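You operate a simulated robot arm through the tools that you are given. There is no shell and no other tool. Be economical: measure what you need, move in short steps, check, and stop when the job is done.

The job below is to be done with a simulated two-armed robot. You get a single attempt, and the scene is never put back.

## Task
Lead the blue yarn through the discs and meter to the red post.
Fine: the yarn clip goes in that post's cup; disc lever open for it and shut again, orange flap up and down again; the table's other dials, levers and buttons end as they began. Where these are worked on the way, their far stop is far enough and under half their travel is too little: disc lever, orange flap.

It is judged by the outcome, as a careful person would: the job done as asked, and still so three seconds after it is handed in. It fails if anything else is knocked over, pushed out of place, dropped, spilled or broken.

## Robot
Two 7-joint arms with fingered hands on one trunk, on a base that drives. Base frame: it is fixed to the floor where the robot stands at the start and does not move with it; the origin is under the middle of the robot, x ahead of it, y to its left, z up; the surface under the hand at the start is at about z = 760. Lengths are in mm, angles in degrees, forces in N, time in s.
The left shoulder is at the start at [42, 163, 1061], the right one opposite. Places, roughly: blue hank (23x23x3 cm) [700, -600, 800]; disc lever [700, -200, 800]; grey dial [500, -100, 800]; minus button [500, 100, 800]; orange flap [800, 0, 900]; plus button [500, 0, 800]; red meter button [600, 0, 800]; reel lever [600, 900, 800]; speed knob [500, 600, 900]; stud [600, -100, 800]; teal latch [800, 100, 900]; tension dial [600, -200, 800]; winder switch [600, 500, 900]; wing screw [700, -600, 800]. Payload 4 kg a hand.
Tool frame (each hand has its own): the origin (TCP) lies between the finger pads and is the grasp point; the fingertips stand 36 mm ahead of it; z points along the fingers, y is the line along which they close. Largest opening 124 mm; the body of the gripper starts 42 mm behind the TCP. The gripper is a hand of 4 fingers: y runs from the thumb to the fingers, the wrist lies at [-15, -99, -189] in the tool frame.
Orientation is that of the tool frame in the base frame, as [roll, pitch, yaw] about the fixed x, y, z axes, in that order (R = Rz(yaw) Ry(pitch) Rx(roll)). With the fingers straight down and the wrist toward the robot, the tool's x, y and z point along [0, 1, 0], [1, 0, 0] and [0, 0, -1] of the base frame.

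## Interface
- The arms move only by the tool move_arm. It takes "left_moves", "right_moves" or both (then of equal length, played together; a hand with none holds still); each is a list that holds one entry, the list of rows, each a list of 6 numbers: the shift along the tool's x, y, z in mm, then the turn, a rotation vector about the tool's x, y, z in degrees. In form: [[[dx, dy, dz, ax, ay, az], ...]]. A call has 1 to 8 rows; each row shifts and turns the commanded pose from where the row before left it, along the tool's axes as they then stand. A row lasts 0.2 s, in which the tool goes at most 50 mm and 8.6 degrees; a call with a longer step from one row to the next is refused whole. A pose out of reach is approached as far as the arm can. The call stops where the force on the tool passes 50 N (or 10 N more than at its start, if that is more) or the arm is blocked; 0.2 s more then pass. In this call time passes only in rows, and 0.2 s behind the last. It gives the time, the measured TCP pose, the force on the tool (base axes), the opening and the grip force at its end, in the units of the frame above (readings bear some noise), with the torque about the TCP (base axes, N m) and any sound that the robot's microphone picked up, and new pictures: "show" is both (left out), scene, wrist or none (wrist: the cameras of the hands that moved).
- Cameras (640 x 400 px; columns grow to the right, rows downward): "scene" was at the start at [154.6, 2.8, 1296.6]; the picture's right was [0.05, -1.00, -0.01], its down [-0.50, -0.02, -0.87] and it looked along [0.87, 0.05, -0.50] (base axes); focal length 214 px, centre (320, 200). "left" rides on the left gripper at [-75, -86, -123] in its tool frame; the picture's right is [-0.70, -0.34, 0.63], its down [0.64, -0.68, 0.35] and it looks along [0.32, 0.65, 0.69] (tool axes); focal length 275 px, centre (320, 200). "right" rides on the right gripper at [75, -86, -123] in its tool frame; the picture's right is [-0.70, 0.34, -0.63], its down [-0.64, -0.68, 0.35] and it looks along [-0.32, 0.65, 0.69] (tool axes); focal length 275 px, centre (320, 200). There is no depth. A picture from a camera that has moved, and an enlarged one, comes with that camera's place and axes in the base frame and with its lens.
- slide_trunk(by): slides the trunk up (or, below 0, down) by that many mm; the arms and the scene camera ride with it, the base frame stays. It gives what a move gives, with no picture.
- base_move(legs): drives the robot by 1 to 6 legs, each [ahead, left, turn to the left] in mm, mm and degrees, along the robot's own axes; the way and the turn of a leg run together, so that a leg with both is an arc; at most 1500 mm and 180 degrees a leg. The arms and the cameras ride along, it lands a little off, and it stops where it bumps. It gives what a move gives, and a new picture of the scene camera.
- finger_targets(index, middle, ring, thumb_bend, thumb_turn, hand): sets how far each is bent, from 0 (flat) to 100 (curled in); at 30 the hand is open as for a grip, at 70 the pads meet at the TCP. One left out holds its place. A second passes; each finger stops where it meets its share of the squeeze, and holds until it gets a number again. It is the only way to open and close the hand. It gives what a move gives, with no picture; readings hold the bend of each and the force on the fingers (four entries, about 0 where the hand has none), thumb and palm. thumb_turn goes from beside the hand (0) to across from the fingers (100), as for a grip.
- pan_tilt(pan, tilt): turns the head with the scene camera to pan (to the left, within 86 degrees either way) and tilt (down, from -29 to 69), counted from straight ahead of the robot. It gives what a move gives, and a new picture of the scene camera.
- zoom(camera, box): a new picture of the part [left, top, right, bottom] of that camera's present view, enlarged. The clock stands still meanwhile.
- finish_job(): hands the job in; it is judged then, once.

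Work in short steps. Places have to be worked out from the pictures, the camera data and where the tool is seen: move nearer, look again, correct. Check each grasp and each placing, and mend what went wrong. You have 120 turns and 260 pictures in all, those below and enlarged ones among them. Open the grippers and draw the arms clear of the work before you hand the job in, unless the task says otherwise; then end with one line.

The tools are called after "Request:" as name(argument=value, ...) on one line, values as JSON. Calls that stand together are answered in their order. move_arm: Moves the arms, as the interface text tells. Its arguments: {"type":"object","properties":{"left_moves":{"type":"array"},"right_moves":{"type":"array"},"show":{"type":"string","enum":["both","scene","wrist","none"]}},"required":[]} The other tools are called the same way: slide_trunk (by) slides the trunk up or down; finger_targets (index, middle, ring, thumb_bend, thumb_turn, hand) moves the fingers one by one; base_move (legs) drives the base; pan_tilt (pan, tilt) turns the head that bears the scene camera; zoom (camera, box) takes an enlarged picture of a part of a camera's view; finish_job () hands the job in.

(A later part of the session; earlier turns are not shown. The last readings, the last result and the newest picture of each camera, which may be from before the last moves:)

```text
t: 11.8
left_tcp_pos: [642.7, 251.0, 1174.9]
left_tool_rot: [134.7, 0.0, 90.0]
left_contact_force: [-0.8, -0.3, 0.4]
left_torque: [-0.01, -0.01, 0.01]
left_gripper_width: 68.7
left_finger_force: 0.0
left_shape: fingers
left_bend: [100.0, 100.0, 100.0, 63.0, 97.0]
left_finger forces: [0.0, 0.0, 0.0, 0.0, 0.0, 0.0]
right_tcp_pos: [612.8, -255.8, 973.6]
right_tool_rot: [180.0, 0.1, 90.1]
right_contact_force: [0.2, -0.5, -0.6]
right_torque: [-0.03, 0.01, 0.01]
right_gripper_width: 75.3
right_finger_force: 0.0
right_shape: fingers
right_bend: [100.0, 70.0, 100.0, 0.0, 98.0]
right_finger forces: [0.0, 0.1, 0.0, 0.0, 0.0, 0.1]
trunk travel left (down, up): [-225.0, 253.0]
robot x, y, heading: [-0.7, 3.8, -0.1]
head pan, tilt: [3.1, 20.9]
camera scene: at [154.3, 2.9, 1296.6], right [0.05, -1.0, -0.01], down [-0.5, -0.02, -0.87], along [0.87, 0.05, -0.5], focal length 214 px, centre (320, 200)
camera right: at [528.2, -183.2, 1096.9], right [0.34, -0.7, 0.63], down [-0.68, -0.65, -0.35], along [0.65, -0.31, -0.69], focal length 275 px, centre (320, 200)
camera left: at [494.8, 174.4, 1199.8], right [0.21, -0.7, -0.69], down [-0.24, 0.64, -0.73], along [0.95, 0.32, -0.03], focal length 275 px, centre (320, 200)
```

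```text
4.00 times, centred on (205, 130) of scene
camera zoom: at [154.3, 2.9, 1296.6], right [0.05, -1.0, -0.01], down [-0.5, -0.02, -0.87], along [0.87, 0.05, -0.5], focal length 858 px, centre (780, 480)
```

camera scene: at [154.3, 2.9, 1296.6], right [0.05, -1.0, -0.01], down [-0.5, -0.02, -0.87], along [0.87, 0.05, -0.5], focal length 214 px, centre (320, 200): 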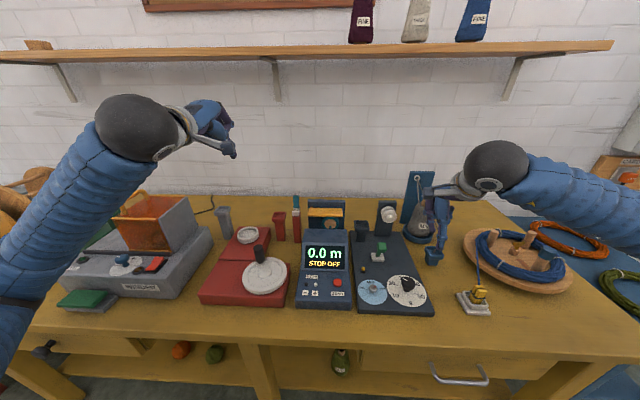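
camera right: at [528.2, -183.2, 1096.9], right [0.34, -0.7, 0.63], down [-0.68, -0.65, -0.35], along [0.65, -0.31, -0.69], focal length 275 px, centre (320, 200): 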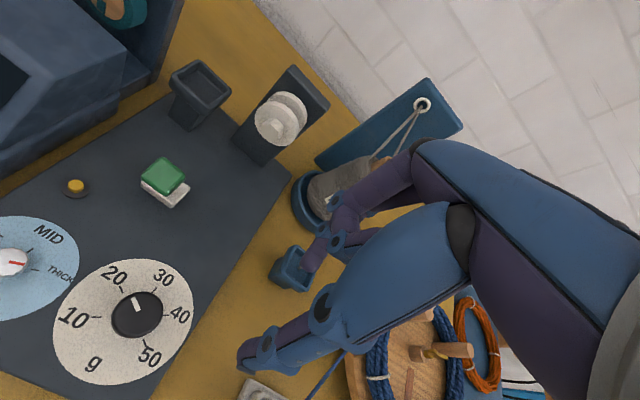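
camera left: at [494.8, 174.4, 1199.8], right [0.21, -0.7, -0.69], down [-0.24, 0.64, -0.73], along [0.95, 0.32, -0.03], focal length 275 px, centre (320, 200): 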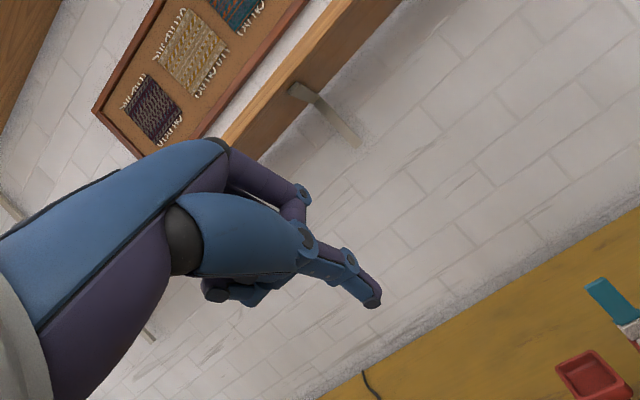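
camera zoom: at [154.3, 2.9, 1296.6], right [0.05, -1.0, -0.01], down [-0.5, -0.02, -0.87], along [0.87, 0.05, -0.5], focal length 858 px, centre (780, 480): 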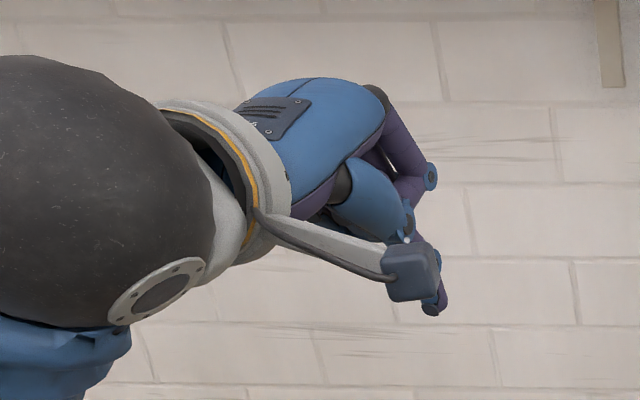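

The discs now show an open gap of about 12 mm. I move the left thumb toward the flap's left end, stopping short to look.

Request:
move_arm(left_moves=[[[-32, -17.4, 21.5, 0, 0, 0], [-32, -17.4, 21.5, 0, 0, 0], [-32, -17.4, 21.5, 0, 0, 0], [-32, -17.4, 21.5, 0, 0, 0], [-32, -17.4, 21.5, 0, 0, 0], [-32, -17.4, 21.5, 0, 0, 0]]], show="both")

Request:
zoom(camera="scene", box=[260, 140, 360, 240])

```text
t: 13.4
left_tcp_pos: [629.7, 120.1, 1018.6]
left_tool_rot: [134.0, -0.3, 94.1]
left_contact_force: [1.1, -1.3, 0.2]
left_torque: [-0.02, -0.04, 0.05]
left_gripper_width: 68.6
left_finger_force: 0.0
left_shape: fingers
left_bend: [100.0, 100.0, 100.0, 63.0, 97.0]
left_finger forces: [0.0, 0.0, 0.1, 0.0, 0.0, 0.1]
right_tcp_pos: [604.7, -196.5, 971.1]
right_tool_rot: [180.0, -0.3, 94.2]
right_contact_force: [0.6, -0.3, -0.5]
right_torque: [0.06, 0.05, 0.02]
right_gripper_width: 75.1
right_finger_force: 0.0
right_shape: fingers
right_bend: [100.0, 70.0, 100.0, 0.0, 97.0]
right_finger forces: [0.0, 0.0, 0.0, 0.0, 0.1, 0.1]
trunk travel left (down, up): [-225.0, 253.0]
robot x, y, heading: [-18.2, 19.0, 3.9]
head pan, tilt: [3.1, 20.9]
stopped in row 6 (left hand): the arm was blocked; the commanded pose is now the measured one
camera scene: at [128.0, 26.3, 1295.7], right [0.12, -0.99, -0.01], down [-0.49, -0.05, -0.87], along [0.86, 0.11, -0.49], focal length 214 px, centre (320, 200)
camera left: at [486.2, 33.3, 1040.4], right [0.27, -0.68, -0.69], down [-0.27, 0.63, -0.73], along [0.92, 0.38, -0.01], focal length 275 px, centre (320, 200)
```

scene: 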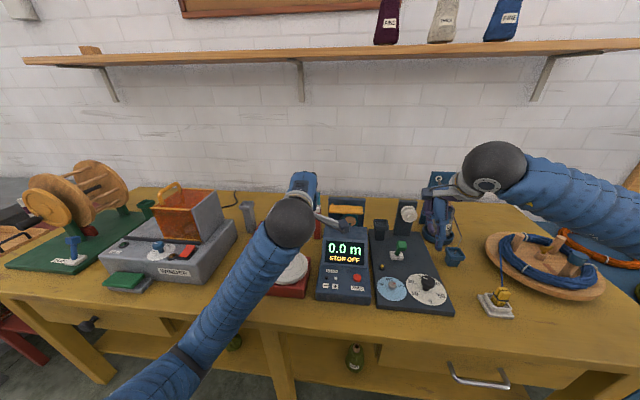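
left: 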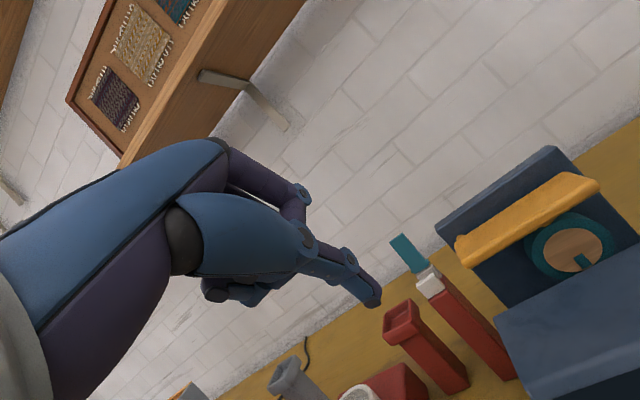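

```text
4.00 times, centred on (310, 190) of scene
camera zoom: at [128.0, 26.3, 1295.7], right [0.12, -0.99, -0.01], down [-0.49, -0.05, -0.87], along [0.86, 0.11, -0.49], focal length 858 px, centre (360, 240)
```

zoom: 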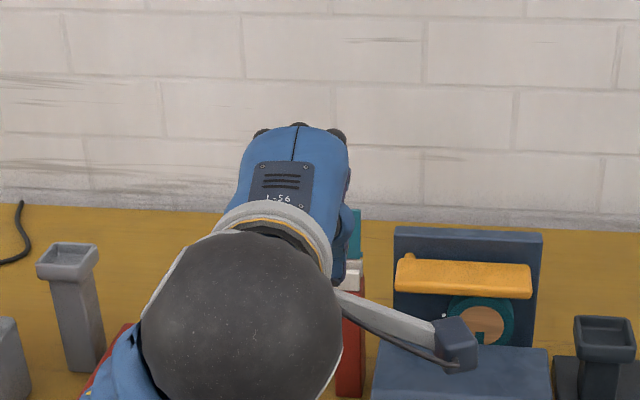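

The left arm was blocked (its elbow probably met the table edge) and the base got pushed by 4°. I back the left arm off, then look down at the table edge.

Request:
move_arm(left_moves=[[[25, 17.4, -21.5, 0, 0, 0], [25, 20, -25, 0, 0, 0], [25, 20, -25, 0, 0, 0], [25, 20, -25, 0, 0, 0]]], show="none")

Request:
pan_tilt(pan=20, tilt=45)

```text
t: 14.6
left_tcp_pos: [598.2, 234.3, 1108.0]
left_tool_rot: [137.5, 0.0, 95.1]
left_contact_force: [-0.4, 0.6, 0.4]
left_torque: [0.02, 0.0, 0.01]
left_gripper_width: 68.5
left_finger_force: 0.0
left_shape: fingers
left_bend: [100.0, 100.0, 100.0, 63.0, 97.0]
left_finger forces: [0.0, 0.0, 0.0, 0.0, 0.0, 0.0]
right_tcp_pos: [599.1, -180.9, 980.9]
right_tool_rot: [179.6, -0.1, 95.2]
right_contact_force: [0.7, 0.0, -0.3]
right_torque: [-0.02, 0.02, 0.0]
right_gripper_width: 75.2
right_finger_force: 0.0
right_shape: fingers
right_bend: [100.0, 70.0, 100.0, 0.0, 97.0]
right_finger forces: [0.1, 0.0, 0.0, 0.0, 0.1, 0.0]
trunk travel left (down, up): [-225.0, 253.0]
robot x, y, heading: [-28.3, 23.0, 5.0]
head pan, tilt: [3.1, 20.9]
stopped in row 4 (left hand): the arm was blocked; the commanded pose is now the measured one
```

```text
t: 15.5
left_tcp_pos: [595.4, 233.4, 1109.2]
left_tool_rot: [137.3, 0.1, 94.9]
left_contact_force: [-0.6, 0.1, 0.4]
left_torque: [0.0, -0.02, 0.01]
left_gripper_width: 68.4
left_finger_force: 0.1
left_shape: fingers
left_bend: [100.0, 100.0, 100.0, 63.0, 97.0]
left_finger forces: [0.0, 0.1, 0.2, 0.1, 0.0, 0.0]
right_tcp_pos: [595.7, -182.6, 980.2]
right_tool_rot: [179.5, 0.0, 95.0]
right_contact_force: [0.0, 0.8, -0.4]
right_torque: [0.01, 0.0, -0.01]
right_gripper_width: 75.0
right_finger_force: 0.1
right_shape: fingers
right_bend: [100.0, 70.0, 100.0, 0.0, 97.0]
right_finger forces: [0.0, 0.1, 0.1, 0.0, 0.1, 0.0]
trunk travel left (down, up): [-225.0, 253.0]
robot x, y, heading: [-27.4, 21.9, 4.8]
head pan, tilt: [20.0, 45.0]
camera scene: at [89.2, 56.8, 1264.3], right [0.42, -0.91, -0.05], down [-0.73, -0.3, -0.61], along [0.54, 0.29, -0.79], focal length 214 px, centre (320, 200)
```

scene: 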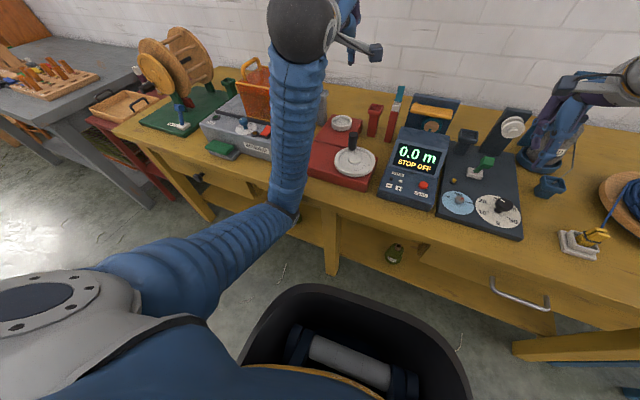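

The left elbow is pressed against the table's front edge. I back the base off 120 mm and raise the trunk 150 mm to get the elbow above the table.

Request:
base_move(legs=[[-120, 0, 0]])

Request:
slide_trunk(by=150)

Request:
zoom(camera="scene", box=[0, 0, 640, 400])

```text
t: 16.1
left_tcp_pos: [596.4, 233.4, 1108.7]
left_tool_rot: [137.4, 0.0, 95.3]
left_contact_force: [0.6, 0.3, -0.2]
left_torque: [0.04, -0.02, 0.03]
left_gripper_width: 68.7
left_finger_force: 0.1
left_shape: fingers
left_bend: [100.0, 100.0, 100.0, 63.0, 97.0]
left_finger forces: [0.0, 0.1, 0.0, 0.1, 0.0, 0.1]
right_tcp_pos: [596.8, -182.1, 976.4]
right_tool_rot: [179.8, -0.3, 95.1]
right_contact_force: [0.2, 0.4, 0.1]
right_torque: [-0.01, -0.01, 0.0]
right_gripper_width: 75.0
right_finger_force: 0.0
right_shape: fingers
right_bend: [100.0, 70.0, 100.0, 0.0, 97.0]
right_finger forces: [0.0, 0.0, 0.0, 0.0, 0.0, 0.0]
trunk travel left (down, up): [-225.0, 253.0]
robot x, y, heading: [-34.1, 20.3, 5.3]
head pan, tilt: [20.0, 45.0]
stopped in leg 1: the robot was blocked; the commanded pose is now the measured one
camera scene: at [92.1, 54.3, 1263.8], right [0.42, -0.91, -0.05], down [-0.74, -0.31, -0.6], along [0.53, 0.29, -0.8], focal length 214 px, centre (320, 200)
```

scene: 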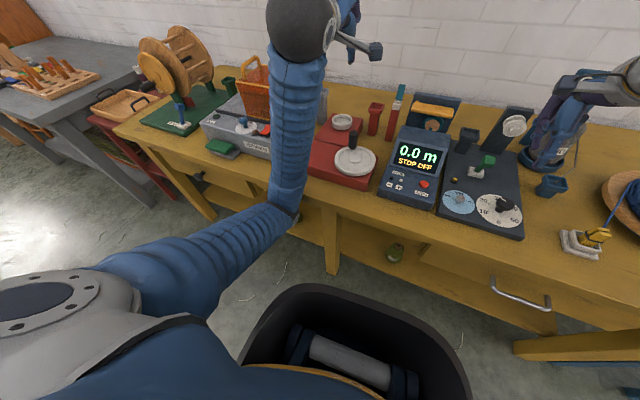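

```text
t: 17.9
left_tcp_pos: [604.4, 235.6, 1254.2]
left_tool_rot: [137.9, 0.0, 95.2]
left_contact_force: [-0.7, -0.5, -0.8]
left_torque: [-0.01, 0.01, 0.05]
left_gripper_width: 68.4
left_finger_force: 0.0
left_shape: fingers
left_bend: [100.0, 100.0, 100.0, 63.0, 97.0]
left_finger forces: [0.0, 0.0, 0.1, 0.0, 0.1, 0.0]
right_tcp_pos: [602.2, -181.9, 1121.7]
right_tool_rot: [-179.8, -0.1, 95.2]
right_contact_force: [-0.5, 0.4, 0.6]
right_torque: [-0.02, -0.02, 0.02]
right_gripper_width: 75.1
right_finger_force: 0.0
right_shape: fingers
right_bend: [100.0, 70.0, 100.0, 0.0, 97.0]
right_finger forces: [0.0, 0.0, 0.0, 0.0, 0.0, 0.0]
trunk travel left (down, up): [-375.0, 103.0]
robot x, y, heading: [-27.0, 19.7, 4.7]
head pan, tilt: [20.0, 45.0]
```

```text
1.00 times, centred on (320, 200) of scene (not enlarged: the box is as wide or as high as the picture)
camera zoom: at [48.4, 52.7, 1428.6], right [0.42, -0.91, -0.01], down [-0.66, -0.3, -0.69], along [0.62, 0.3, -0.72], focal length 214 px, centre (320, 200)
```

zoom: 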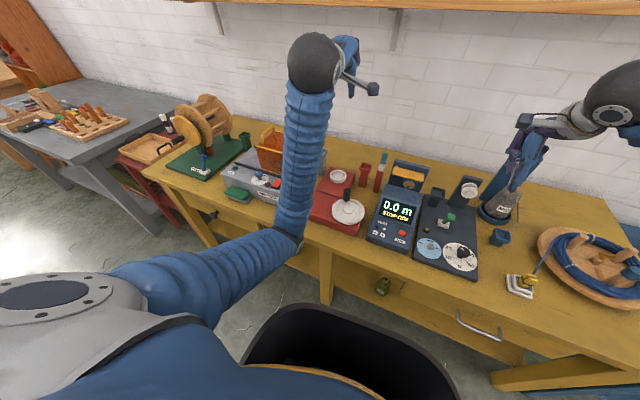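

The elbow is free of the edge now with the trunk raised. I straighten the heading and shift the base a little left, then look ahead.

Request:
base_move(legs=[[0, 40, -4.7]])

Request:
pan_tilt(pan=0, tilt=30)

```text
t: 18.8
left_tcp_pos: [617.5, 223.2, 1254.3]
left_tool_rot: [137.9, 0.1, 90.4]
left_contact_force: [-0.8, 0.2, 0.7]
left_torque: [0.0, -0.02, -0.01]
left_gripper_width: 68.3
left_finger_force: 0.1
left_shape: fingers
left_bend: [100.0, 100.0, 100.0, 63.0, 97.0]
left_finger forces: [0.0, 0.0, 0.0, 0.0, 0.1, 0.1]
right_tcp_pos: [582.9, -191.7, 1123.2]
right_tool_rot: [-179.9, 0.0, 90.3]
right_contact_force: [-0.3, 0.0, -0.6]
right_torque: [-0.02, -0.04, -0.02]
right_gripper_width: 75.1
right_finger_force: 0.0
right_shape: fingers
right_bend: [100.0, 70.0, 100.0, 0.0, 97.0]
right_finger forces: [0.0, 0.0, 0.1, 0.0, 0.0, 0.1]
trunk travel left (down, up): [-375.0, 103.0]
robot x, y, heading: [-33.1, 58.8, 0.2]
head pan, tilt: [20.0, 45.0]
camera scene: at [48.3, 87.7, 1428.7], right [0.34, -0.94, -0.01], down [-0.68, -0.24, -0.69], along [0.64, 0.24, -0.72], focal length 214 px, centre (320, 200)
```

scene: 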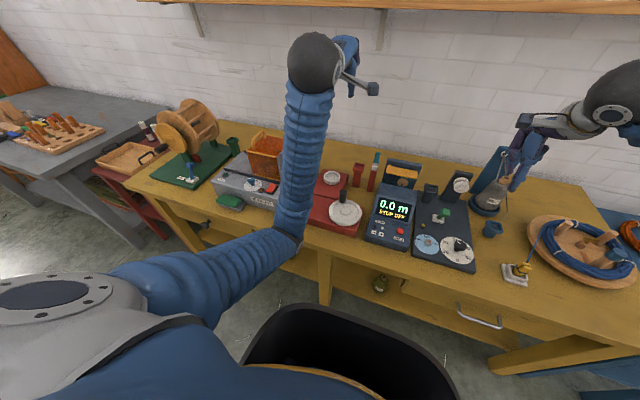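

```text
t: 19.6
left_tcp_pos: [617.6, 221.9, 1253.4]
left_tool_rot: [137.8, 0.0, 90.4]
left_contact_force: [-0.3, -0.5, 0.4]
left_torque: [0.01, -0.01, 0.0]
left_gripper_width: 68.2
left_finger_force: 0.0
left_shape: fingers
left_bend: [100.0, 100.0, 100.0, 63.0, 97.0]
left_finger forces: [0.0, 0.0, 0.0, 0.0, 0.0, 0.0]
right_tcp_pos: [582.2, -194.1, 1122.8]
right_tool_rot: [-179.9, -0.1, 90.4]
right_contact_force: [0.5, -0.1, 0.7]
right_torque: [-0.02, 0.0, -0.04]
right_gripper_width: 75.2
right_finger_force: 0.0
right_shape: fingers
right_bend: [100.0, 70.0, 100.0, 0.0, 97.0]
right_finger forces: [0.1, 0.0, 0.1, 0.0, 0.0, 0.0]
trunk travel left (down, up): [-375.0, 103.0]
robot x, y, heading: [-30.0, 60.1, 0.2]
head pan, tilt: [0.0, 30.0]
camera scene: at [63.7, 57.2, 1450.8], right [0.0, -1.0, 0.0], down [-0.52, 0.0, -0.85], along [0.85, 0.0, -0.52], focal length 214 px, centre (320, 200)
```

scene: 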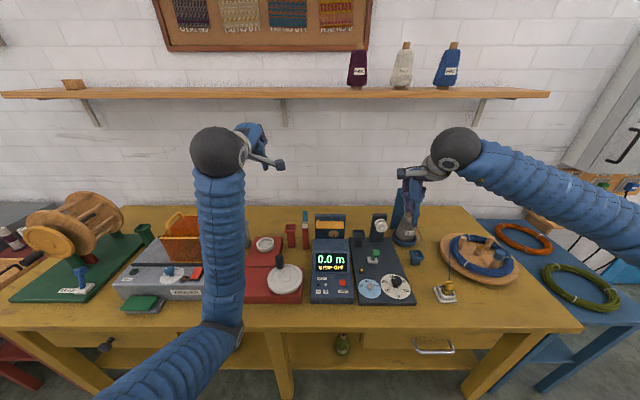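

The left elbow drops in this tilted pose, so I will lift the flap with the right hand instead, coming from its right side with the ring finger. First I return the left arm to its upright parked pose.

Request:
move_arm(left_moves=[[[0, 0, 0, 7, 0, 0], [0, 0, 0, 7, 0, 0], [0, 0, 0, 7, 0, 0], [0, 0, 0, 7, 0, 0], [0, 0, 0, 7, 0, 0], [0, 0, 0, 7, 0, 0], [45, 5, -20, 0, 0, 0], [45, 5, -20, 0, 0, 0]]], show="none")

Request:
slide_trunk(by=-100)

Request:
finger_targets(hand="right", index=100, middle=100, ring=30, thumb_bend=30)

Request:
zoom(camera="scene", box=[0, 0, 640, 400])

```text
t: 21.4
left_tcp_pos: [738.0, 319.1, 1215.8]
left_tool_rot: [-179.9, 0.1, 90.4]
left_contact_force: [-0.6, -0.2, -0.4]
left_torque: [0.0, 0.02, 0.0]
left_gripper_width: 68.4
left_finger_force: 0.1
left_shape: fingers
left_bend: [100.0, 100.0, 100.0, 63.0, 97.0]
left_finger forces: [0.0, 0.0, 0.0, 0.0, 0.0, 0.1]
left hand out of reach, approached as far as the arm can: row 4, 5, 6, 7
right_tcp_pos: [582.4, -192.3, 1122.8]
right_tool_rot: [-180.0, 0.0, 90.3]
right_contact_force: [0.4, 0.4, -0.7]
right_torque: [0.0, -0.02, 0.0]
right_gripper_width: 75.1
right_finger_force: 0.1
right_shape: fingers
right_bend: [100.0, 70.0, 100.0, 0.0, 97.0]
right_finger forces: [0.0, 0.1, 0.1, 0.1, 0.1, 0.1]
trunk travel left (down, up): [-375.0, 103.0]
robot x, y, heading: [-31.8, 57.3, 0.3]
head pan, tilt: [0.0, 30.0]
```

```text
t: 22.7
left_tcp_pos: [747.6, 318.8, 1080.7]
left_tool_rot: [-177.6, -0.1, 90.6]
left_contact_force: [-0.3, -0.4, 0.1]
left_torque: [-0.01, 0.03, 0.02]
left_gripper_width: 68.4
left_finger_force: 0.0
left_shape: fingers
left_bend: [100.0, 100.0, 100.0, 63.0, 97.0]
left_finger forces: [0.0, 0.0, 0.0, 0.1, 0.1, 0.1]
right_tcp_pos: [581.9, -192.5, 1023.0]
right_tool_rot: [-179.9, -0.1, 90.4]
right_contact_force: [-0.1, -0.5, 0.6]
right_torque: [0.02, -0.01, 0.01]
right_gripper_width: 75.1
right_finger_force: 0.2
right_shape: fingers
right_bend: [100.0, 70.0, 100.0, 0.0, 97.0]
right_finger forces: [0.0, 0.1, 0.0, 0.0, 0.0, 0.0]
trunk travel left (down, up): [-275.0, 203.0]
robot x, y, heading: [-32.1, 61.7, 0.1]
head pan, tilt: [0.0, 30.0]
```

```text
t: 23.7
left_tcp_pos: [746.9, 318.9, 1079.5]
left_tool_rot: [-177.6, -0.1, 90.5]
left_contact_force: [-1.2, -0.2, -0.1]
left_torque: [-0.03, 0.02, -0.02]
left_gripper_width: 68.4
left_finger_force: 0.1
left_shape: fingers
left_bend: [100.0, 100.0, 100.0, 63.0, 97.0]
left_finger forces: [0.1, 0.0, 0.0, 0.0, 0.1, 0.1]
right_tcp_pos: [582.7, -193.1, 1021.7]
right_tool_rot: [-179.9, -0.1, 90.4]
right_contact_force: [0.2, 0.6, 0.7]
right_torque: [-0.01, 0.02, 0.03]
right_gripper_width: 79.1
right_finger_force: 0.0
right_shape: fingers
right_bend: [100.0, 100.0, 30.0, 30.0, 97.0]
right_finger forces: [0.0, 0.0, 0.1, 0.1, 0.0, 0.0]
trunk travel left (down, up): [-275.0, 203.0]
robot x, y, heading: [-28.4, 57.7, 0.1]
head pan, tilt: [0.0, 30.0]
```

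```text
1.00 times, centred on (320, 200) of scene (not enlarged: the box is as wide or as high as the picture)
camera zoom: at [95.5, 58.1, 1341.0], right [0.0, -1.0, 0.0], down [-0.58, 0.0, -0.81], along [0.81, 0.0, -0.58], focal length 214 px, centre (320, 200)
```

zoom: 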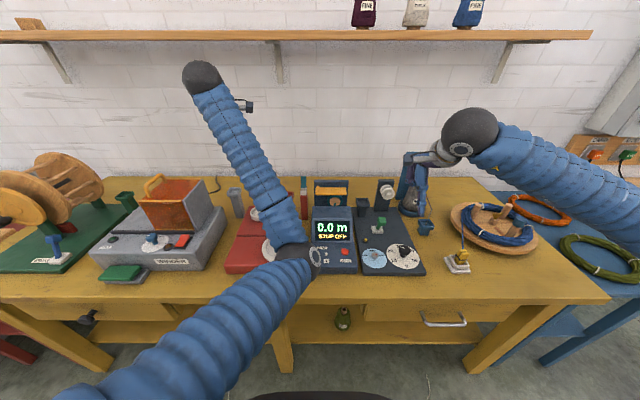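

The left elbow has swung inward but is high and free. I bring the left hand back and outward to park it, and look.

Request:
move_arm(left_moves=[[[20, -25, -20, 0, 0, 0], [20, -25, -20, 0, 0, 0], [20, -25, -20, 0, 0, 0], [20, -25, -20, 0, 0, 0], [20, -25, -20, 0, 0, 0]]], show="scene")

```text
t: 24.9
left_tcp_pos: [700.1, 454.0, 1159.9]
left_tool_rot: [-177.6, 0.0, 90.7]
left_contact_force: [-0.1, -0.1, -0.9]
left_torque: [0.03, -0.03, -0.02]
left_gripper_width: 68.4
left_finger_force: 0.0
left_shape: fingers
left_bend: [100.0, 100.0, 100.0, 63.0, 97.0]
left_finger forces: [0.0, 0.0, 0.1, 0.1, 0.1, 0.1]
left hand out of reach, approached as far as the arm can: row 1, 2, 3, 4, 5
right_tcp_pos: [581.3, -193.6, 1022.7]
right_tool_rot: [-179.8, 0.0, 90.5]
right_contact_force: [-1.0, 0.0, -0.7]
right_torque: [-0.03, -0.01, 0.02]
right_gripper_width: 79.1
right_finger_force: 0.1
right_shape: fingers
right_bend: [100.0, 100.0, 30.0, 30.0, 97.0]
right_finger forces: [0.0, 0.0, 0.0, 0.1, 0.0, 0.1]
trunk travel left (down, up): [-275.0, 203.0]
robot x, y, heading: [-33.7, 60.1, 0.1]
head pan, tilt: [0.0, 30.0]
camera scene: at [94.6, 58.3, 1341.1], right [0.0, -1.0, 0.0], down [-0.58, 0.0, -0.81], along [0.81, 0.0, -0.58], focal length 214 px, centre (320, 200)
```

scene: 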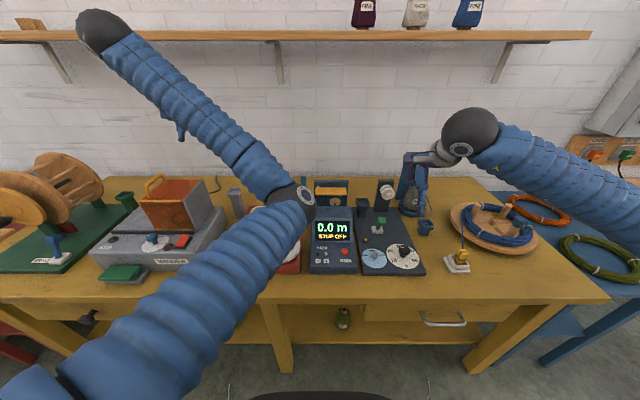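

Request:
move_arm(left_moves=[[[-36, -22, -16, 0, 0, 0], [-36, -22, -16, 0, 0, 0], [-36, -22, -16, 0, 0, 0], [-36, -22, -16, 0, 0, 0]]], show="scene")

```text
t: 25.9
left_tcp_pos: [743.3, 402.5, 1206.0]
left_tool_rot: [-177.7, -0.2, 90.6]
left_contact_force: [0.3, 0.2, 0.9]
left_torque: [0.01, -0.03, 0.0]
left_gripper_width: 68.7
left_finger_force: 0.1
left_shape: fingers
left_bend: [100.0, 100.0, 100.0, 63.0, 97.0]
left_finger forces: [0.0, 0.0, 0.1, 0.1, 0.0, 0.0]
left hand out of reach, approached as far as the arm can: row 1, 2, 3, 4
right_tcp_pos: [583.0, -192.0, 1022.2]
right_tool_rot: [-179.8, 0.0, 90.4]
right_contact_force: [0.5, 0.2, 0.3]
right_torque: [0.0, -0.04, -0.01]
right_gripper_width: 79.0
right_finger_force: 0.0
right_shape: fingers
right_bend: [100.0, 100.0, 30.0, 30.0, 97.0]
right_finger forces: [0.0, 0.0, 0.1, 0.0, 0.1, 0.0]
trunk travel left (down, up): [-275.0, 203.0]
robot x, y, heading: [-31.3, 61.2, 0.3]
head pan, tilt: [0.0, 30.0]
camera scene: at [95.6, 58.1, 1340.9], right [0.0, -1.0, 0.0], down [-0.58, 0.0, -0.81], along [0.81, 0.0, -0.58], focal length 214 px, centre (320, 200)
```

scene: 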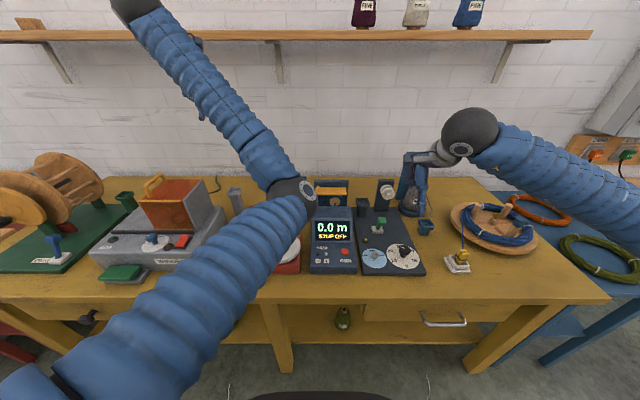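

The left arm seems stuck in an elbow-in posture. I try yawing the hand outward (wrist to the left) to coax the elbow out.

Request:
move_arm(left_moves=[[[0, 0, 0, 0, 0, 8.5], [0, 0, 0, 0, 0, 8.5], [0, 0, 0, 0, 0, 8.5], [0, 0, 0, 0, 0, 8.5], [0, 0, 0, 0, 0, 8.5], [0, 0, 0, 0, 0, 8.5], [0, 0, 0, 0, 0, 8.5]]], show="scene")

```text
t: 27.5
left_tcp_pos: [783.2, 429.7, 1204.9]
left_tool_rot: [-178.7, 2.1, 30.9]
left_contact_force: [-0.3, 0.6, 0.4]
left_torque: [0.02, -0.03, 0.03]
left_gripper_width: 68.5
left_finger_force: 0.0
left_shape: fingers
left_bend: [100.0, 100.0, 100.0, 63.0, 97.0]
left_finger forces: [0.0, 0.0, 0.1, 0.1, 0.0, 0.0]
left hand out of reach, approached as far as the arm can: row 1, 2, 3, 4
right_tcp_pos: [581.3, -192.9, 1022.0]
right_tool_rot: [-180.0, -0.1, 90.4]
right_contact_force: [0.0, 0.3, -0.3]
right_torque: [0.01, 0.0, 0.0]
right_gripper_width: 79.0
right_finger_force: 0.1
right_shape: fingers
right_bend: [100.0, 100.0, 30.0, 30.0, 97.0]
right_finger forces: [0.0, 0.0, 0.0, 0.0, 0.0, 0.0]
trunk travel left (down, up): [-275.0, 203.0]
robot x, y, heading: [-28.9, 60.9, 0.3]
head pan, tilt: [0.0, 30.0]
camera scene: at [95.1, 58.4, 1341.0], right [0.0, -1.0, 0.0], down [-0.58, 0.0, -0.81], along [0.81, 0.0, -0.58], focal length 214 px, centre (320, 200)
```

scene: 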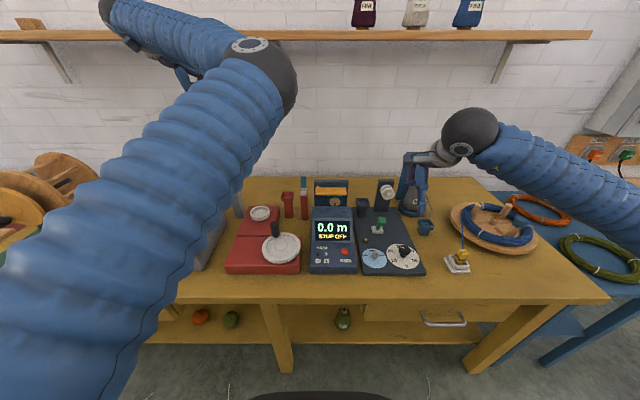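

The elbow has swung up and the pose is in reach again. I draw the hand back, outward and lower to get a compact park.

Request:
move_arm(left_moves=[[[-20, -25.7, 17.5, 0, 0, 0], [-20, -25.7, 17.5, 0, 0, 0], [-20, -25.7, 17.5, 0, 0, 0], [-20, -25.7, 17.5, 0, 0, 0], [-20, -25.7, 17.5, 0, 0, 0], [-20, -25.7, 17.5, 0, 0, 0]]], show="scene")

```text
t: 28.9
left_tcp_pos: [593.6, 509.7, 1105.9]
left_tool_rot: [-179.5, 2.4, 31.7]
left_contact_force: [-0.5, 1.4, 0.1]
left_torque: [-0.01, -0.01, 0.02]
left_gripper_width: 68.4
left_finger_force: 0.0
left_shape: fingers
left_bend: [100.0, 100.0, 100.0, 63.0, 97.0]
left_finger forces: [0.0, 0.0, 0.1, 0.0, 0.0, 0.1]
right_tcp_pos: [582.9, -192.7, 1023.5]
right_tool_rot: [-179.9, 0.0, 90.4]
right_contact_force: [-0.2, 0.2, 0.9]
right_torque: [0.0, 0.03, 0.0]
right_gripper_width: 79.2
right_finger_force: 0.0
right_shape: fingers
right_bend: [100.0, 100.0, 30.0, 30.0, 97.0]
right_finger forces: [0.1, 0.0, 0.0, 0.1, 0.1, 0.0]
trunk travel left (down, up): [-275.0, 203.0]
robot x, y, heading: [-30.0, 62.9, 0.1]
head pan, tilt: [0.0, 30.0]
camera scene: at [95.1, 58.4, 1341.0], right [0.0, -1.0, 0.0], down [-0.58, 0.0, -0.81], along [0.81, 0.0, -0.58], focal length 214 px, centre (320, 200)
```

scene: 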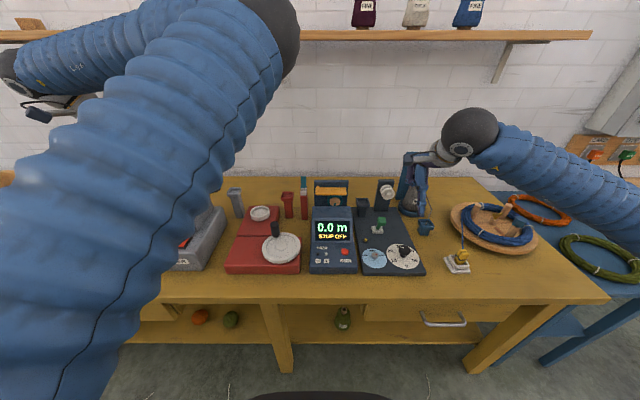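

The left arm is now parked high and clear. I tilt the right hand 56° so its ring finger points left-down, for lifting the flap from its right end.

Request:
move_arm(right_moves=[[[0, 0, 0, 0, 8, 0], [0, 0, 0, 0, 8, 0], [0, 0, 0, 0, 8, 0], [0, 0, 0, 0, 8, 0], [0, 0, 0, 0, 8, 0], [0, 0, 0, 0, 8, 0], [0, 0, 0, 0, 8, 0]]], show="both")

Request:
zoom(camera="scene", box=[300, 120, 460, 240])

```text
t: 30.5
left_tcp_pos: [593.6, 509.6, 1105.6]
left_tool_rot: [-178.9, 2.4, 31.8]
left_contact_force: [0.5, -0.2, -0.3]
left_torque: [0.02, 0.01, -0.01]
left_gripper_width: 68.2
left_finger_force: 0.1
left_shape: fingers
left_bend: [100.0, 100.0, 100.0, 63.0, 97.0]
left_finger forces: [0.0, 0.1, 0.1, 0.0, 0.0, 0.1]
right_tcp_pos: [583.0, -194.2, 1023.1]
right_tool_rot: [-179.9, -56.2, 90.4]
right_contact_force: [0.2, 0.3, -0.3]
right_torque: [0.01, 0.01, 0.02]
right_gripper_width: 79.0
right_finger_force: 0.0
right_shape: fingers
right_bend: [100.0, 100.0, 30.0, 30.0, 97.0]
right_finger forces: [0.1, 0.1, 0.0, 0.0, 0.0, 0.0]
trunk travel left (down, up): [-275.0, 203.0]
robot x, y, heading: [-30.4, 63.1, 0.4]
head pan, tilt: [0.0, 30.0]
camera scene: at [95.5, 57.8, 1340.9], right [0.0, -1.0, 0.0], down [-0.58, 0.0, -0.81], along [0.81, 0.0, -0.58], focal length 214 px, centre (320, 200)
camera right: at [498.8, -255.2, 1153.9], right [0.34, -0.91, -0.23], down [-0.68, -0.08, -0.73], along [0.65, 0.4, -0.65], focal length 275 px, centre (320, 200)
```

scene: 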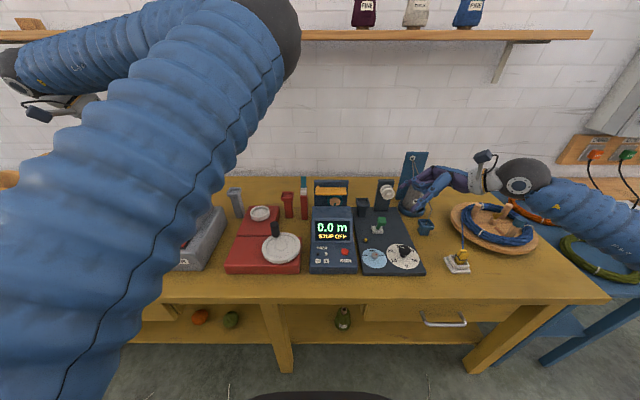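
right: 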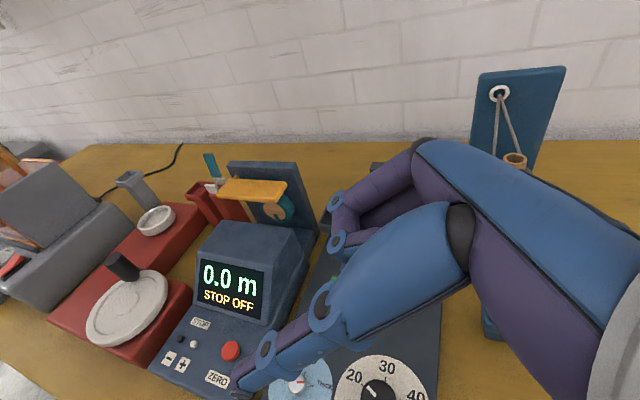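

```text
3.33 times, centred on (380, 180) of scene
camera zoom: at [95.5, 57.8, 1340.9], right [0.0, -1.0, 0.0], down [-0.58, 0.0, -0.81], along [0.81, 0.0, -0.58], focal length 715 px, centre (120, 267)
```

zoom: 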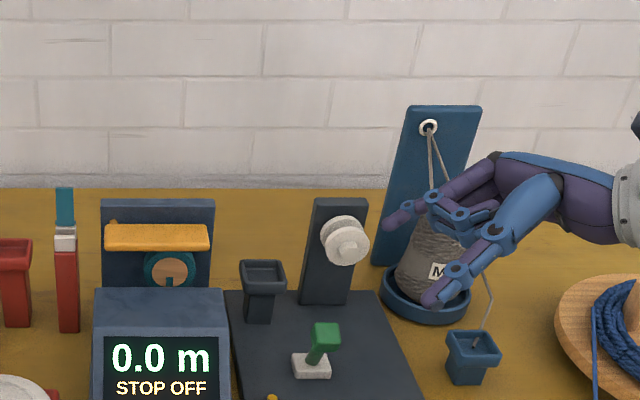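

The ring finger points left and slightly down; I estimate its tip at about TCP+(67,2,−29). The flap's underside is near z 898, with about 20 mm free in front of the wheel face (x≈761). I approach to just right of and above the flap end.

Request:
move_arm(right_moves=[[[0.2, 24.3, 33.5, 0, 0, 0], [0.2, 24.3, 33.5, 0, 0, 0], [0.2, 24.3, 33.5, 0, 0, 0], [0.2, 24.3, 33.5, 0, 0, 0]]], show="both")

Request:
zoom(camera="scene", box=[300, 150, 420, 240])

Request:
zoom(camera="right", box=[160, 120, 400, 270])

```text
t: 31.5
left_tcp_pos: [595.5, 509.1, 1104.2]
left_tool_rot: [-179.0, 2.6, 31.7]
left_contact_force: [0.3, -0.4, 0.2]
left_torque: [0.01, 0.0, 0.05]
left_gripper_width: 68.3
left_finger_force: 0.1
left_shape: fingers
left_bend: [100.0, 100.0, 100.0, 63.0, 97.0]
left_finger forces: [0.0, 0.0, 0.0, 0.1, 0.1, 0.0]
right_tcp_pos: [679.5, -81.5, 948.2]
right_tool_rot: [-179.9, -55.9, 90.3]
right_contact_force: [0.3, -0.1, -0.3]
right_torque: [-0.04, -0.01, -0.02]
right_gripper_width: 79.2
right_finger_force: 0.0
right_shape: fingers
right_bend: [100.0, 100.0, 30.0, 30.0, 97.0]
right_finger forces: [0.0, 0.0, 0.1, 0.0, 0.1, 0.0]
trunk travel left (down, up): [-275.0, 203.0]
robot x, y, heading: [-32.6, 63.9, -0.1]
head pan, tilt: [0.0, 30.0]
camera scene: at [96.3, 58.6, 1340.8], right [0.0, -1.0, 0.0], down [-0.58, 0.0, -0.81], along [0.81, 0.0, -0.58], focal length 214 px, centre (320, 200)
camera right: at [596.1, -142.4, 1079.3], right [0.34, -0.91, -0.22], down [-0.68, -0.08, -0.73], along [0.65, 0.4, -0.65], focal length 275 px, centre (320, 200)
```

scene: 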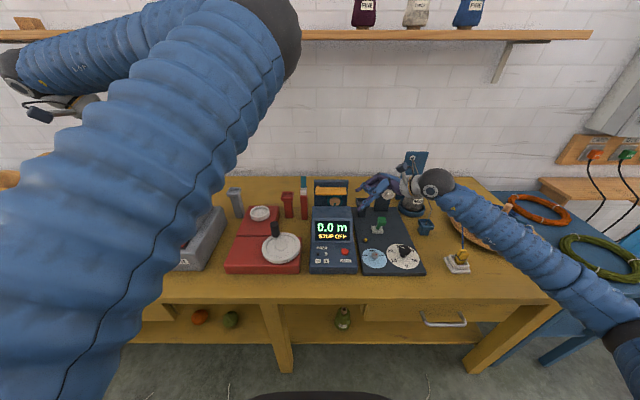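
right: 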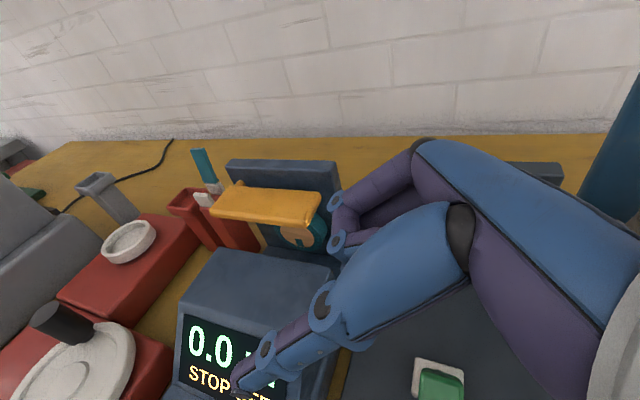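

```text
4.44 times, centred on (360, 195) of scene
camera zoom: at [96.3, 58.6, 1340.8], right [0.0, -1.0, 0.0], down [-0.58, 0.0, -0.81], along [0.81, 0.0, -0.58], focal length 953 px, centre (142, 222)
```

zoom: 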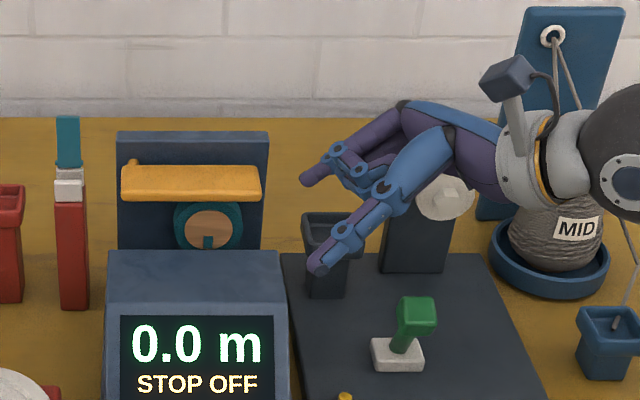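

```text
2.67 times, centred on (280, 195) of right
camera zoom: at [596.1, -142.4, 1079.3], right [0.34, -0.91, -0.22], down [-0.68, -0.08, -0.73], along [0.65, 0.4, -0.65], focal length 734 px, centre (427, 213)
```

zoom: 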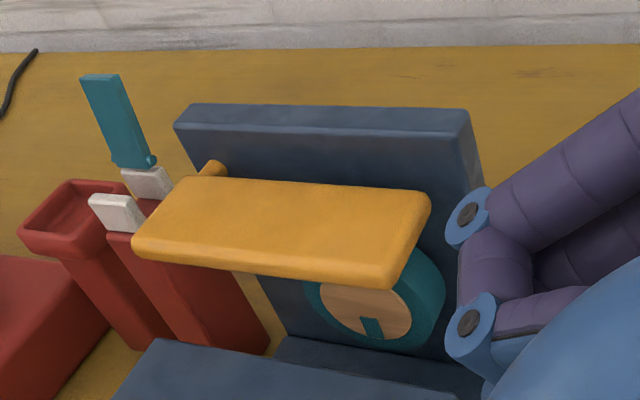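

The ring tip is near [747,-75,917]. I lower it 35 mm, then slide 30 mm left toward the space under the flap.

Request:
move_arm(right_moves=[[[-14.5, 0, 9.7, 0, 0, 0], [-14.5, 0, 9.7, 0, 0, 0], [8.3, 0, 12.5, 0, 0, 0], [8.3, 0, 12.5, 0, 0, 0]]], show="wrist")

Request:
zoom(camera="scene", box=[300, 160, 380, 220])

```text
t: 32.5
left_tcp_pos: [595.0, 508.7, 1104.3]
left_tool_rot: [-179.1, 2.4, 31.8]
left_contact_force: [0.0, 0.2, -0.5]
left_torque: [0.0, 0.0, -0.02]
left_gripper_width: 68.4
left_finger_force: 0.1
left_shape: fingers
left_bend: [100.0, 100.0, 100.0, 63.0, 97.0]
left_finger forces: [0.0, 0.0, 0.1, 0.1, 0.1, 0.0]
right_tcp_pos: [678.2, -51.3, 911.5]
right_tool_rot: [-179.7, -56.1, 90.2]
right_contact_force: [-0.8, -0.7, 0.8]
right_torque: [0.03, 0.03, 0.0]
right_gripper_width: 79.0
right_finger_force: 0.0
right_shape: fingers
right_bend: [100.0, 100.0, 30.0, 30.0, 97.0]
right_finger forces: [0.0, 0.0, 0.1, 0.1, 0.1, 0.0]
trunk travel left (down, up): [-275.0, 203.0]
robot x, y, heading: [-33.8, 58.8, 0.4]
head pan, tilt: [0.0, 30.0]
camera right: at [594.9, -112.8, 1044.1], right [0.34, -0.91, -0.22], down [-0.68, -0.08, -0.73], along [0.65, 0.4, -0.65], focal length 275 px, centre (320, 200)
```

right: 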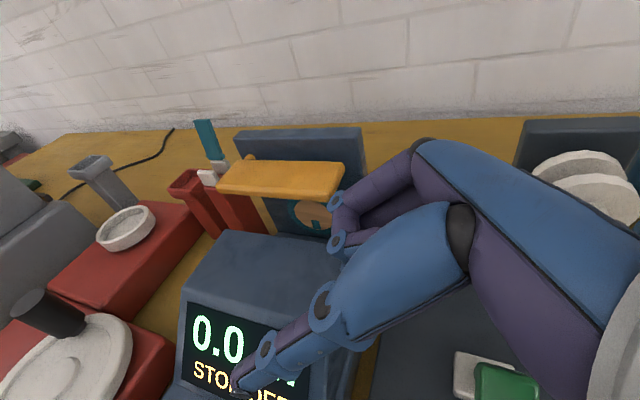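

```text
6.67 times, centred on (340, 190) of scene
camera zoom: at [95.6, 58.2, 1340.9], right [0.0, -1.0, 0.0], down [-0.58, 0.0, -0.81], along [0.81, 0.0, -0.58], focal length 1430 px, centre (187, 267)
```

zoom: 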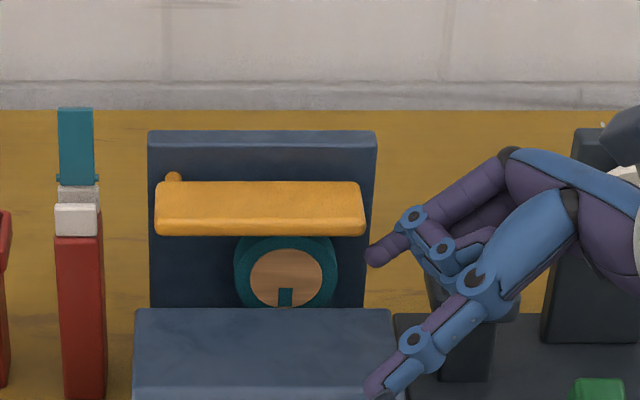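

The tip is just right of and below the flap's end. I slide it 25 mm left under the flap.

Request:
move_arm(right_moves=[[[7, 0, 10.4, 0, 0, 0], [7, 0, 10.4, 0, 0, 0]]], show="none")

Request:
zoom(camera="scene", box=[300, 160, 380, 220])

```text
t: 33.1
left_tcp_pos: [593.4, 509.3, 1104.5]
left_tool_rot: [-178.9, 2.4, 31.8]
left_contact_force: [0.2, -0.4, 0.9]
left_torque: [-0.04, 0.01, 0.0]
left_gripper_width: 68.3
left_finger_force: 0.0
left_shape: fingers
left_bend: [100.0, 100.0, 100.0, 63.0, 97.0]
left_finger forces: [0.0, 0.0, 0.1, 0.0, 0.1, 0.0]
right_tcp_pos: [678.8, -25.2, 913.6]
right_tool_rot: [-179.8, -56.0, 90.1]
right_contact_force: [-0.5, -0.3, -0.6]
right_torque: [0.0, -0.03, -0.01]
right_gripper_width: 78.8
right_finger_force: 0.1
right_shape: fingers
right_bend: [100.0, 100.0, 30.0, 30.0, 97.0]
right_finger forces: [0.0, 0.0, 0.0, 0.0, 0.1, 0.0]
trunk travel left (down, up): [-275.0, 203.0]
robot x, y, heading: [-31.8, 58.5, 0.2]
head pan, tilt: [0.0, 30.0]
```

```text
6.67 times, centred on (340, 190) of scene
camera zoom: at [95.5, 58.2, 1341.0], right [0.0, -1.0, 0.0], down [-0.58, 0.0, -0.81], along [0.81, 0.0, -0.58], focal length 1430 px, centre (187, 267)
```

zoom: 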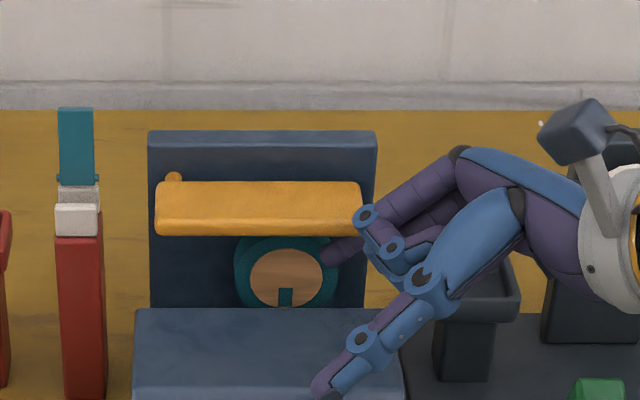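

The fingertip is under the flap, in front of the wheel. I lift it 30 mm in small rows.

Request:
move_arm(right_moves=[[[8.3, 0, -5.6, 0, 0, 0], [8.3, 0, -5.6, 0, 0, 0], [8.3, 2, -5.6, 0, 0, 0]]], show="none")

Request:
zoom(camera="scene", box=[300, 160, 380, 220])

```text
t: 33.9
left_tcp_pos: [594.4, 509.3, 1105.2]
left_tool_rot: [-179.0, 2.4, 31.7]
left_contact_force: [0.6, -0.6, 0.1]
left_torque: [-0.03, 0.0, 0.0]
left_gripper_width: 68.4
left_finger_force: 0.0
left_shape: fingers
left_bend: [100.0, 100.0, 100.0, 63.0, 97.0]
left_finger forces: [0.1, 0.1, 0.0, 0.0, 0.0, 0.0]
right_tcp_pos: [680.0, -26.9, 942.5]
right_tool_rot: [-179.8, -56.1, 90.2]
right_contact_force: [-0.9, 0.9, -0.6]
right_torque: [-0.01, 0.01, -0.03]
right_gripper_width: 79.0
right_finger_force: 0.6
right_shape: fingers
right_bend: [100.0, 100.0, 30.0, 30.0, 97.0]
right_finger forces: [0.1, 0.0, 0.4, 0.0, 0.0, 0.1]
trunk travel left (down, up): [-275.0, 203.0]
robot x, y, heading: [-29.9, 60.9, 0.2]
head pan, tilt: [0.0, 30.0]
```

```text
6.67 times, centred on (340, 190) of scene
camera zoom: at [95.5, 58.4, 1341.0], right [0.0, -1.0, 0.0], down [-0.58, 0.0, -0.81], along [0.81, 0.0, -0.58], focal length 1430 px, centre (187, 267)
```

zoom: 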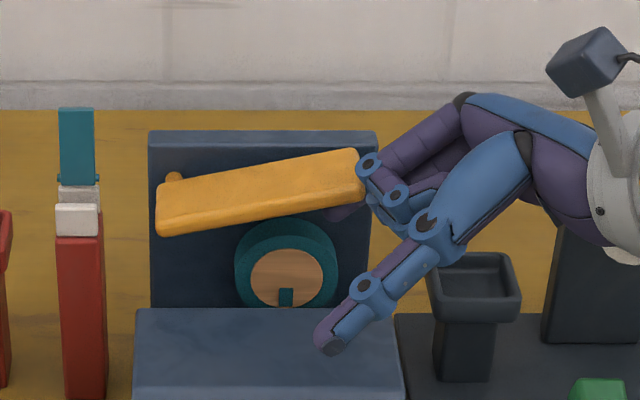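

The flap in fact hinges at its left end: its right end is rising about a pivot near y≈68. I continue along that arc to about 70°.

Request:
move_arm(right_moves=[[[14.4, 0, -6.3, 0, 0, 0], [14.4, 0, -6.3, 0, 0, 0], [15.7, 0, -0.9, 0, 0, 0], [15.7, 0, -0.9, 0, 0, 0]]], show="none")

Request:
zoom(camera="scene", box=[280, 130, 400, 220])

```text
t: 34.9
left_tcp_pos: [595.0, 510.4, 1106.2]
left_tool_rot: [-179.0, 2.4, 31.7]
left_contact_force: [0.3, -0.1, 0.0]
left_torque: [-0.03, -0.02, 0.01]
left_gripper_width: 68.4
left_finger_force: 0.0
left_shape: fingers
left_bend: [100.0, 100.0, 100.0, 63.0, 97.0]
left_finger forces: [0.1, 0.0, 0.0, 0.0, 0.0, 0.0]
right_tcp_pos: [679.8, -2.8, 1000.1]
right_tool_rot: [-179.8, -56.0, 90.2]
right_contact_force: [0.4, 0.3, -0.4]
right_torque: [0.0, 0.01, -0.01]
right_gripper_width: 79.0
right_finger_force: 0.1
right_shape: fingers
right_bend: [100.0, 100.0, 30.0, 30.0, 97.0]
right_finger forces: [0.1, 0.0, 0.0, 0.1, 0.1, 0.0]
trunk travel left (down, up): [-275.0, 203.0]
robot x, y, heading: [-28.7, 63.3, 0.7]
head pan, tilt: [0.0, 30.0]
```

```text
4.44 times, centred on (340, 175) of scene
camera zoom: at [95.5, 58.3, 1341.0], right [0.0, -1.0, 0.0], down [-0.58, 0.0, -0.81], along [0.81, 0.0, -0.58], focal length 953 px, centre (231, 311)
```

zoom: 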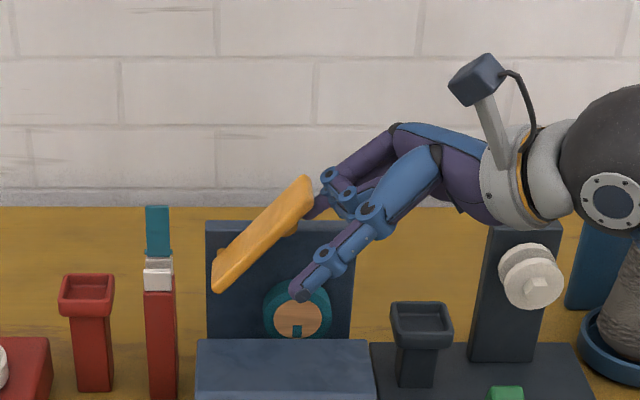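

Working well: the flap is at about 50°. I continue the arc to vertical and slightly beyond.

Request:
move_arm(right_moves=[[[15.4, 0, 4.5, 0, 0, 0], [15.4, 0, 4.5, 0, 0, 0], [12.7, 0, 9.6, 0, 0, 0], [12.7, 0, 9.6, 0, 0, 0], [6, 0, 9, 0, 0, 0]]], show="none")

Request:
zoom(camera="scene", box=[280, 130, 400, 220])

```text
t: 36.0
left_tcp_pos: [595.0, 508.0, 1104.3]
left_tool_rot: [-178.9, 2.5, 31.7]
left_contact_force: [-0.2, 0.6, -0.8]
left_torque: [-0.05, 0.04, 0.01]
left_gripper_width: 68.7
left_finger_force: 0.0
left_shape: fingers
left_bend: [100.0, 100.0, 100.0, 63.0, 97.0]
left_finger forces: [0.1, 0.1, 0.1, 0.0, 0.1, 0.1]
right_tcp_pos: [682.8, 41.8, 1027.0]
right_tool_rot: [-179.3, -55.6, 89.1]
right_contact_force: [-5.5, -24.8, -2.7]
right_torque: [-1.56, 0.63, -1.99]
right_gripper_width: 79.1
right_finger_force: 11.5
right_shape: fingers
right_bend: [100.0, 100.0, 28.0, 30.0, 97.0]
right_finger forces: [0.0, 0.0, 24.1, 0.1, 0.0, 0.0]
trunk travel left (down, up): [-275.0, 203.0]
robot x, y, heading: [-31.8, 62.1, 0.1]
head pan, tilt: [0.0, 30.0]
stopped in row 5 (right hand): the force on the tool passed its limit at 54 N (the readings are from after the stop); the commanded pose is now the measured one
```

```text
4.44 times, centred on (340, 175) of scene
camera zoom: at [95.6, 56.2, 1341.0], right [0.0, -1.0, 0.0], down [-0.58, 0.0, -0.81], along [0.81, 0.0, -0.58], focal length 953 px, centre (231, 311)
```

zoom: 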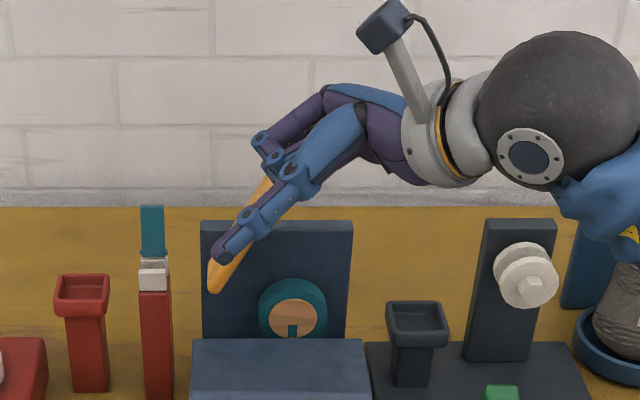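

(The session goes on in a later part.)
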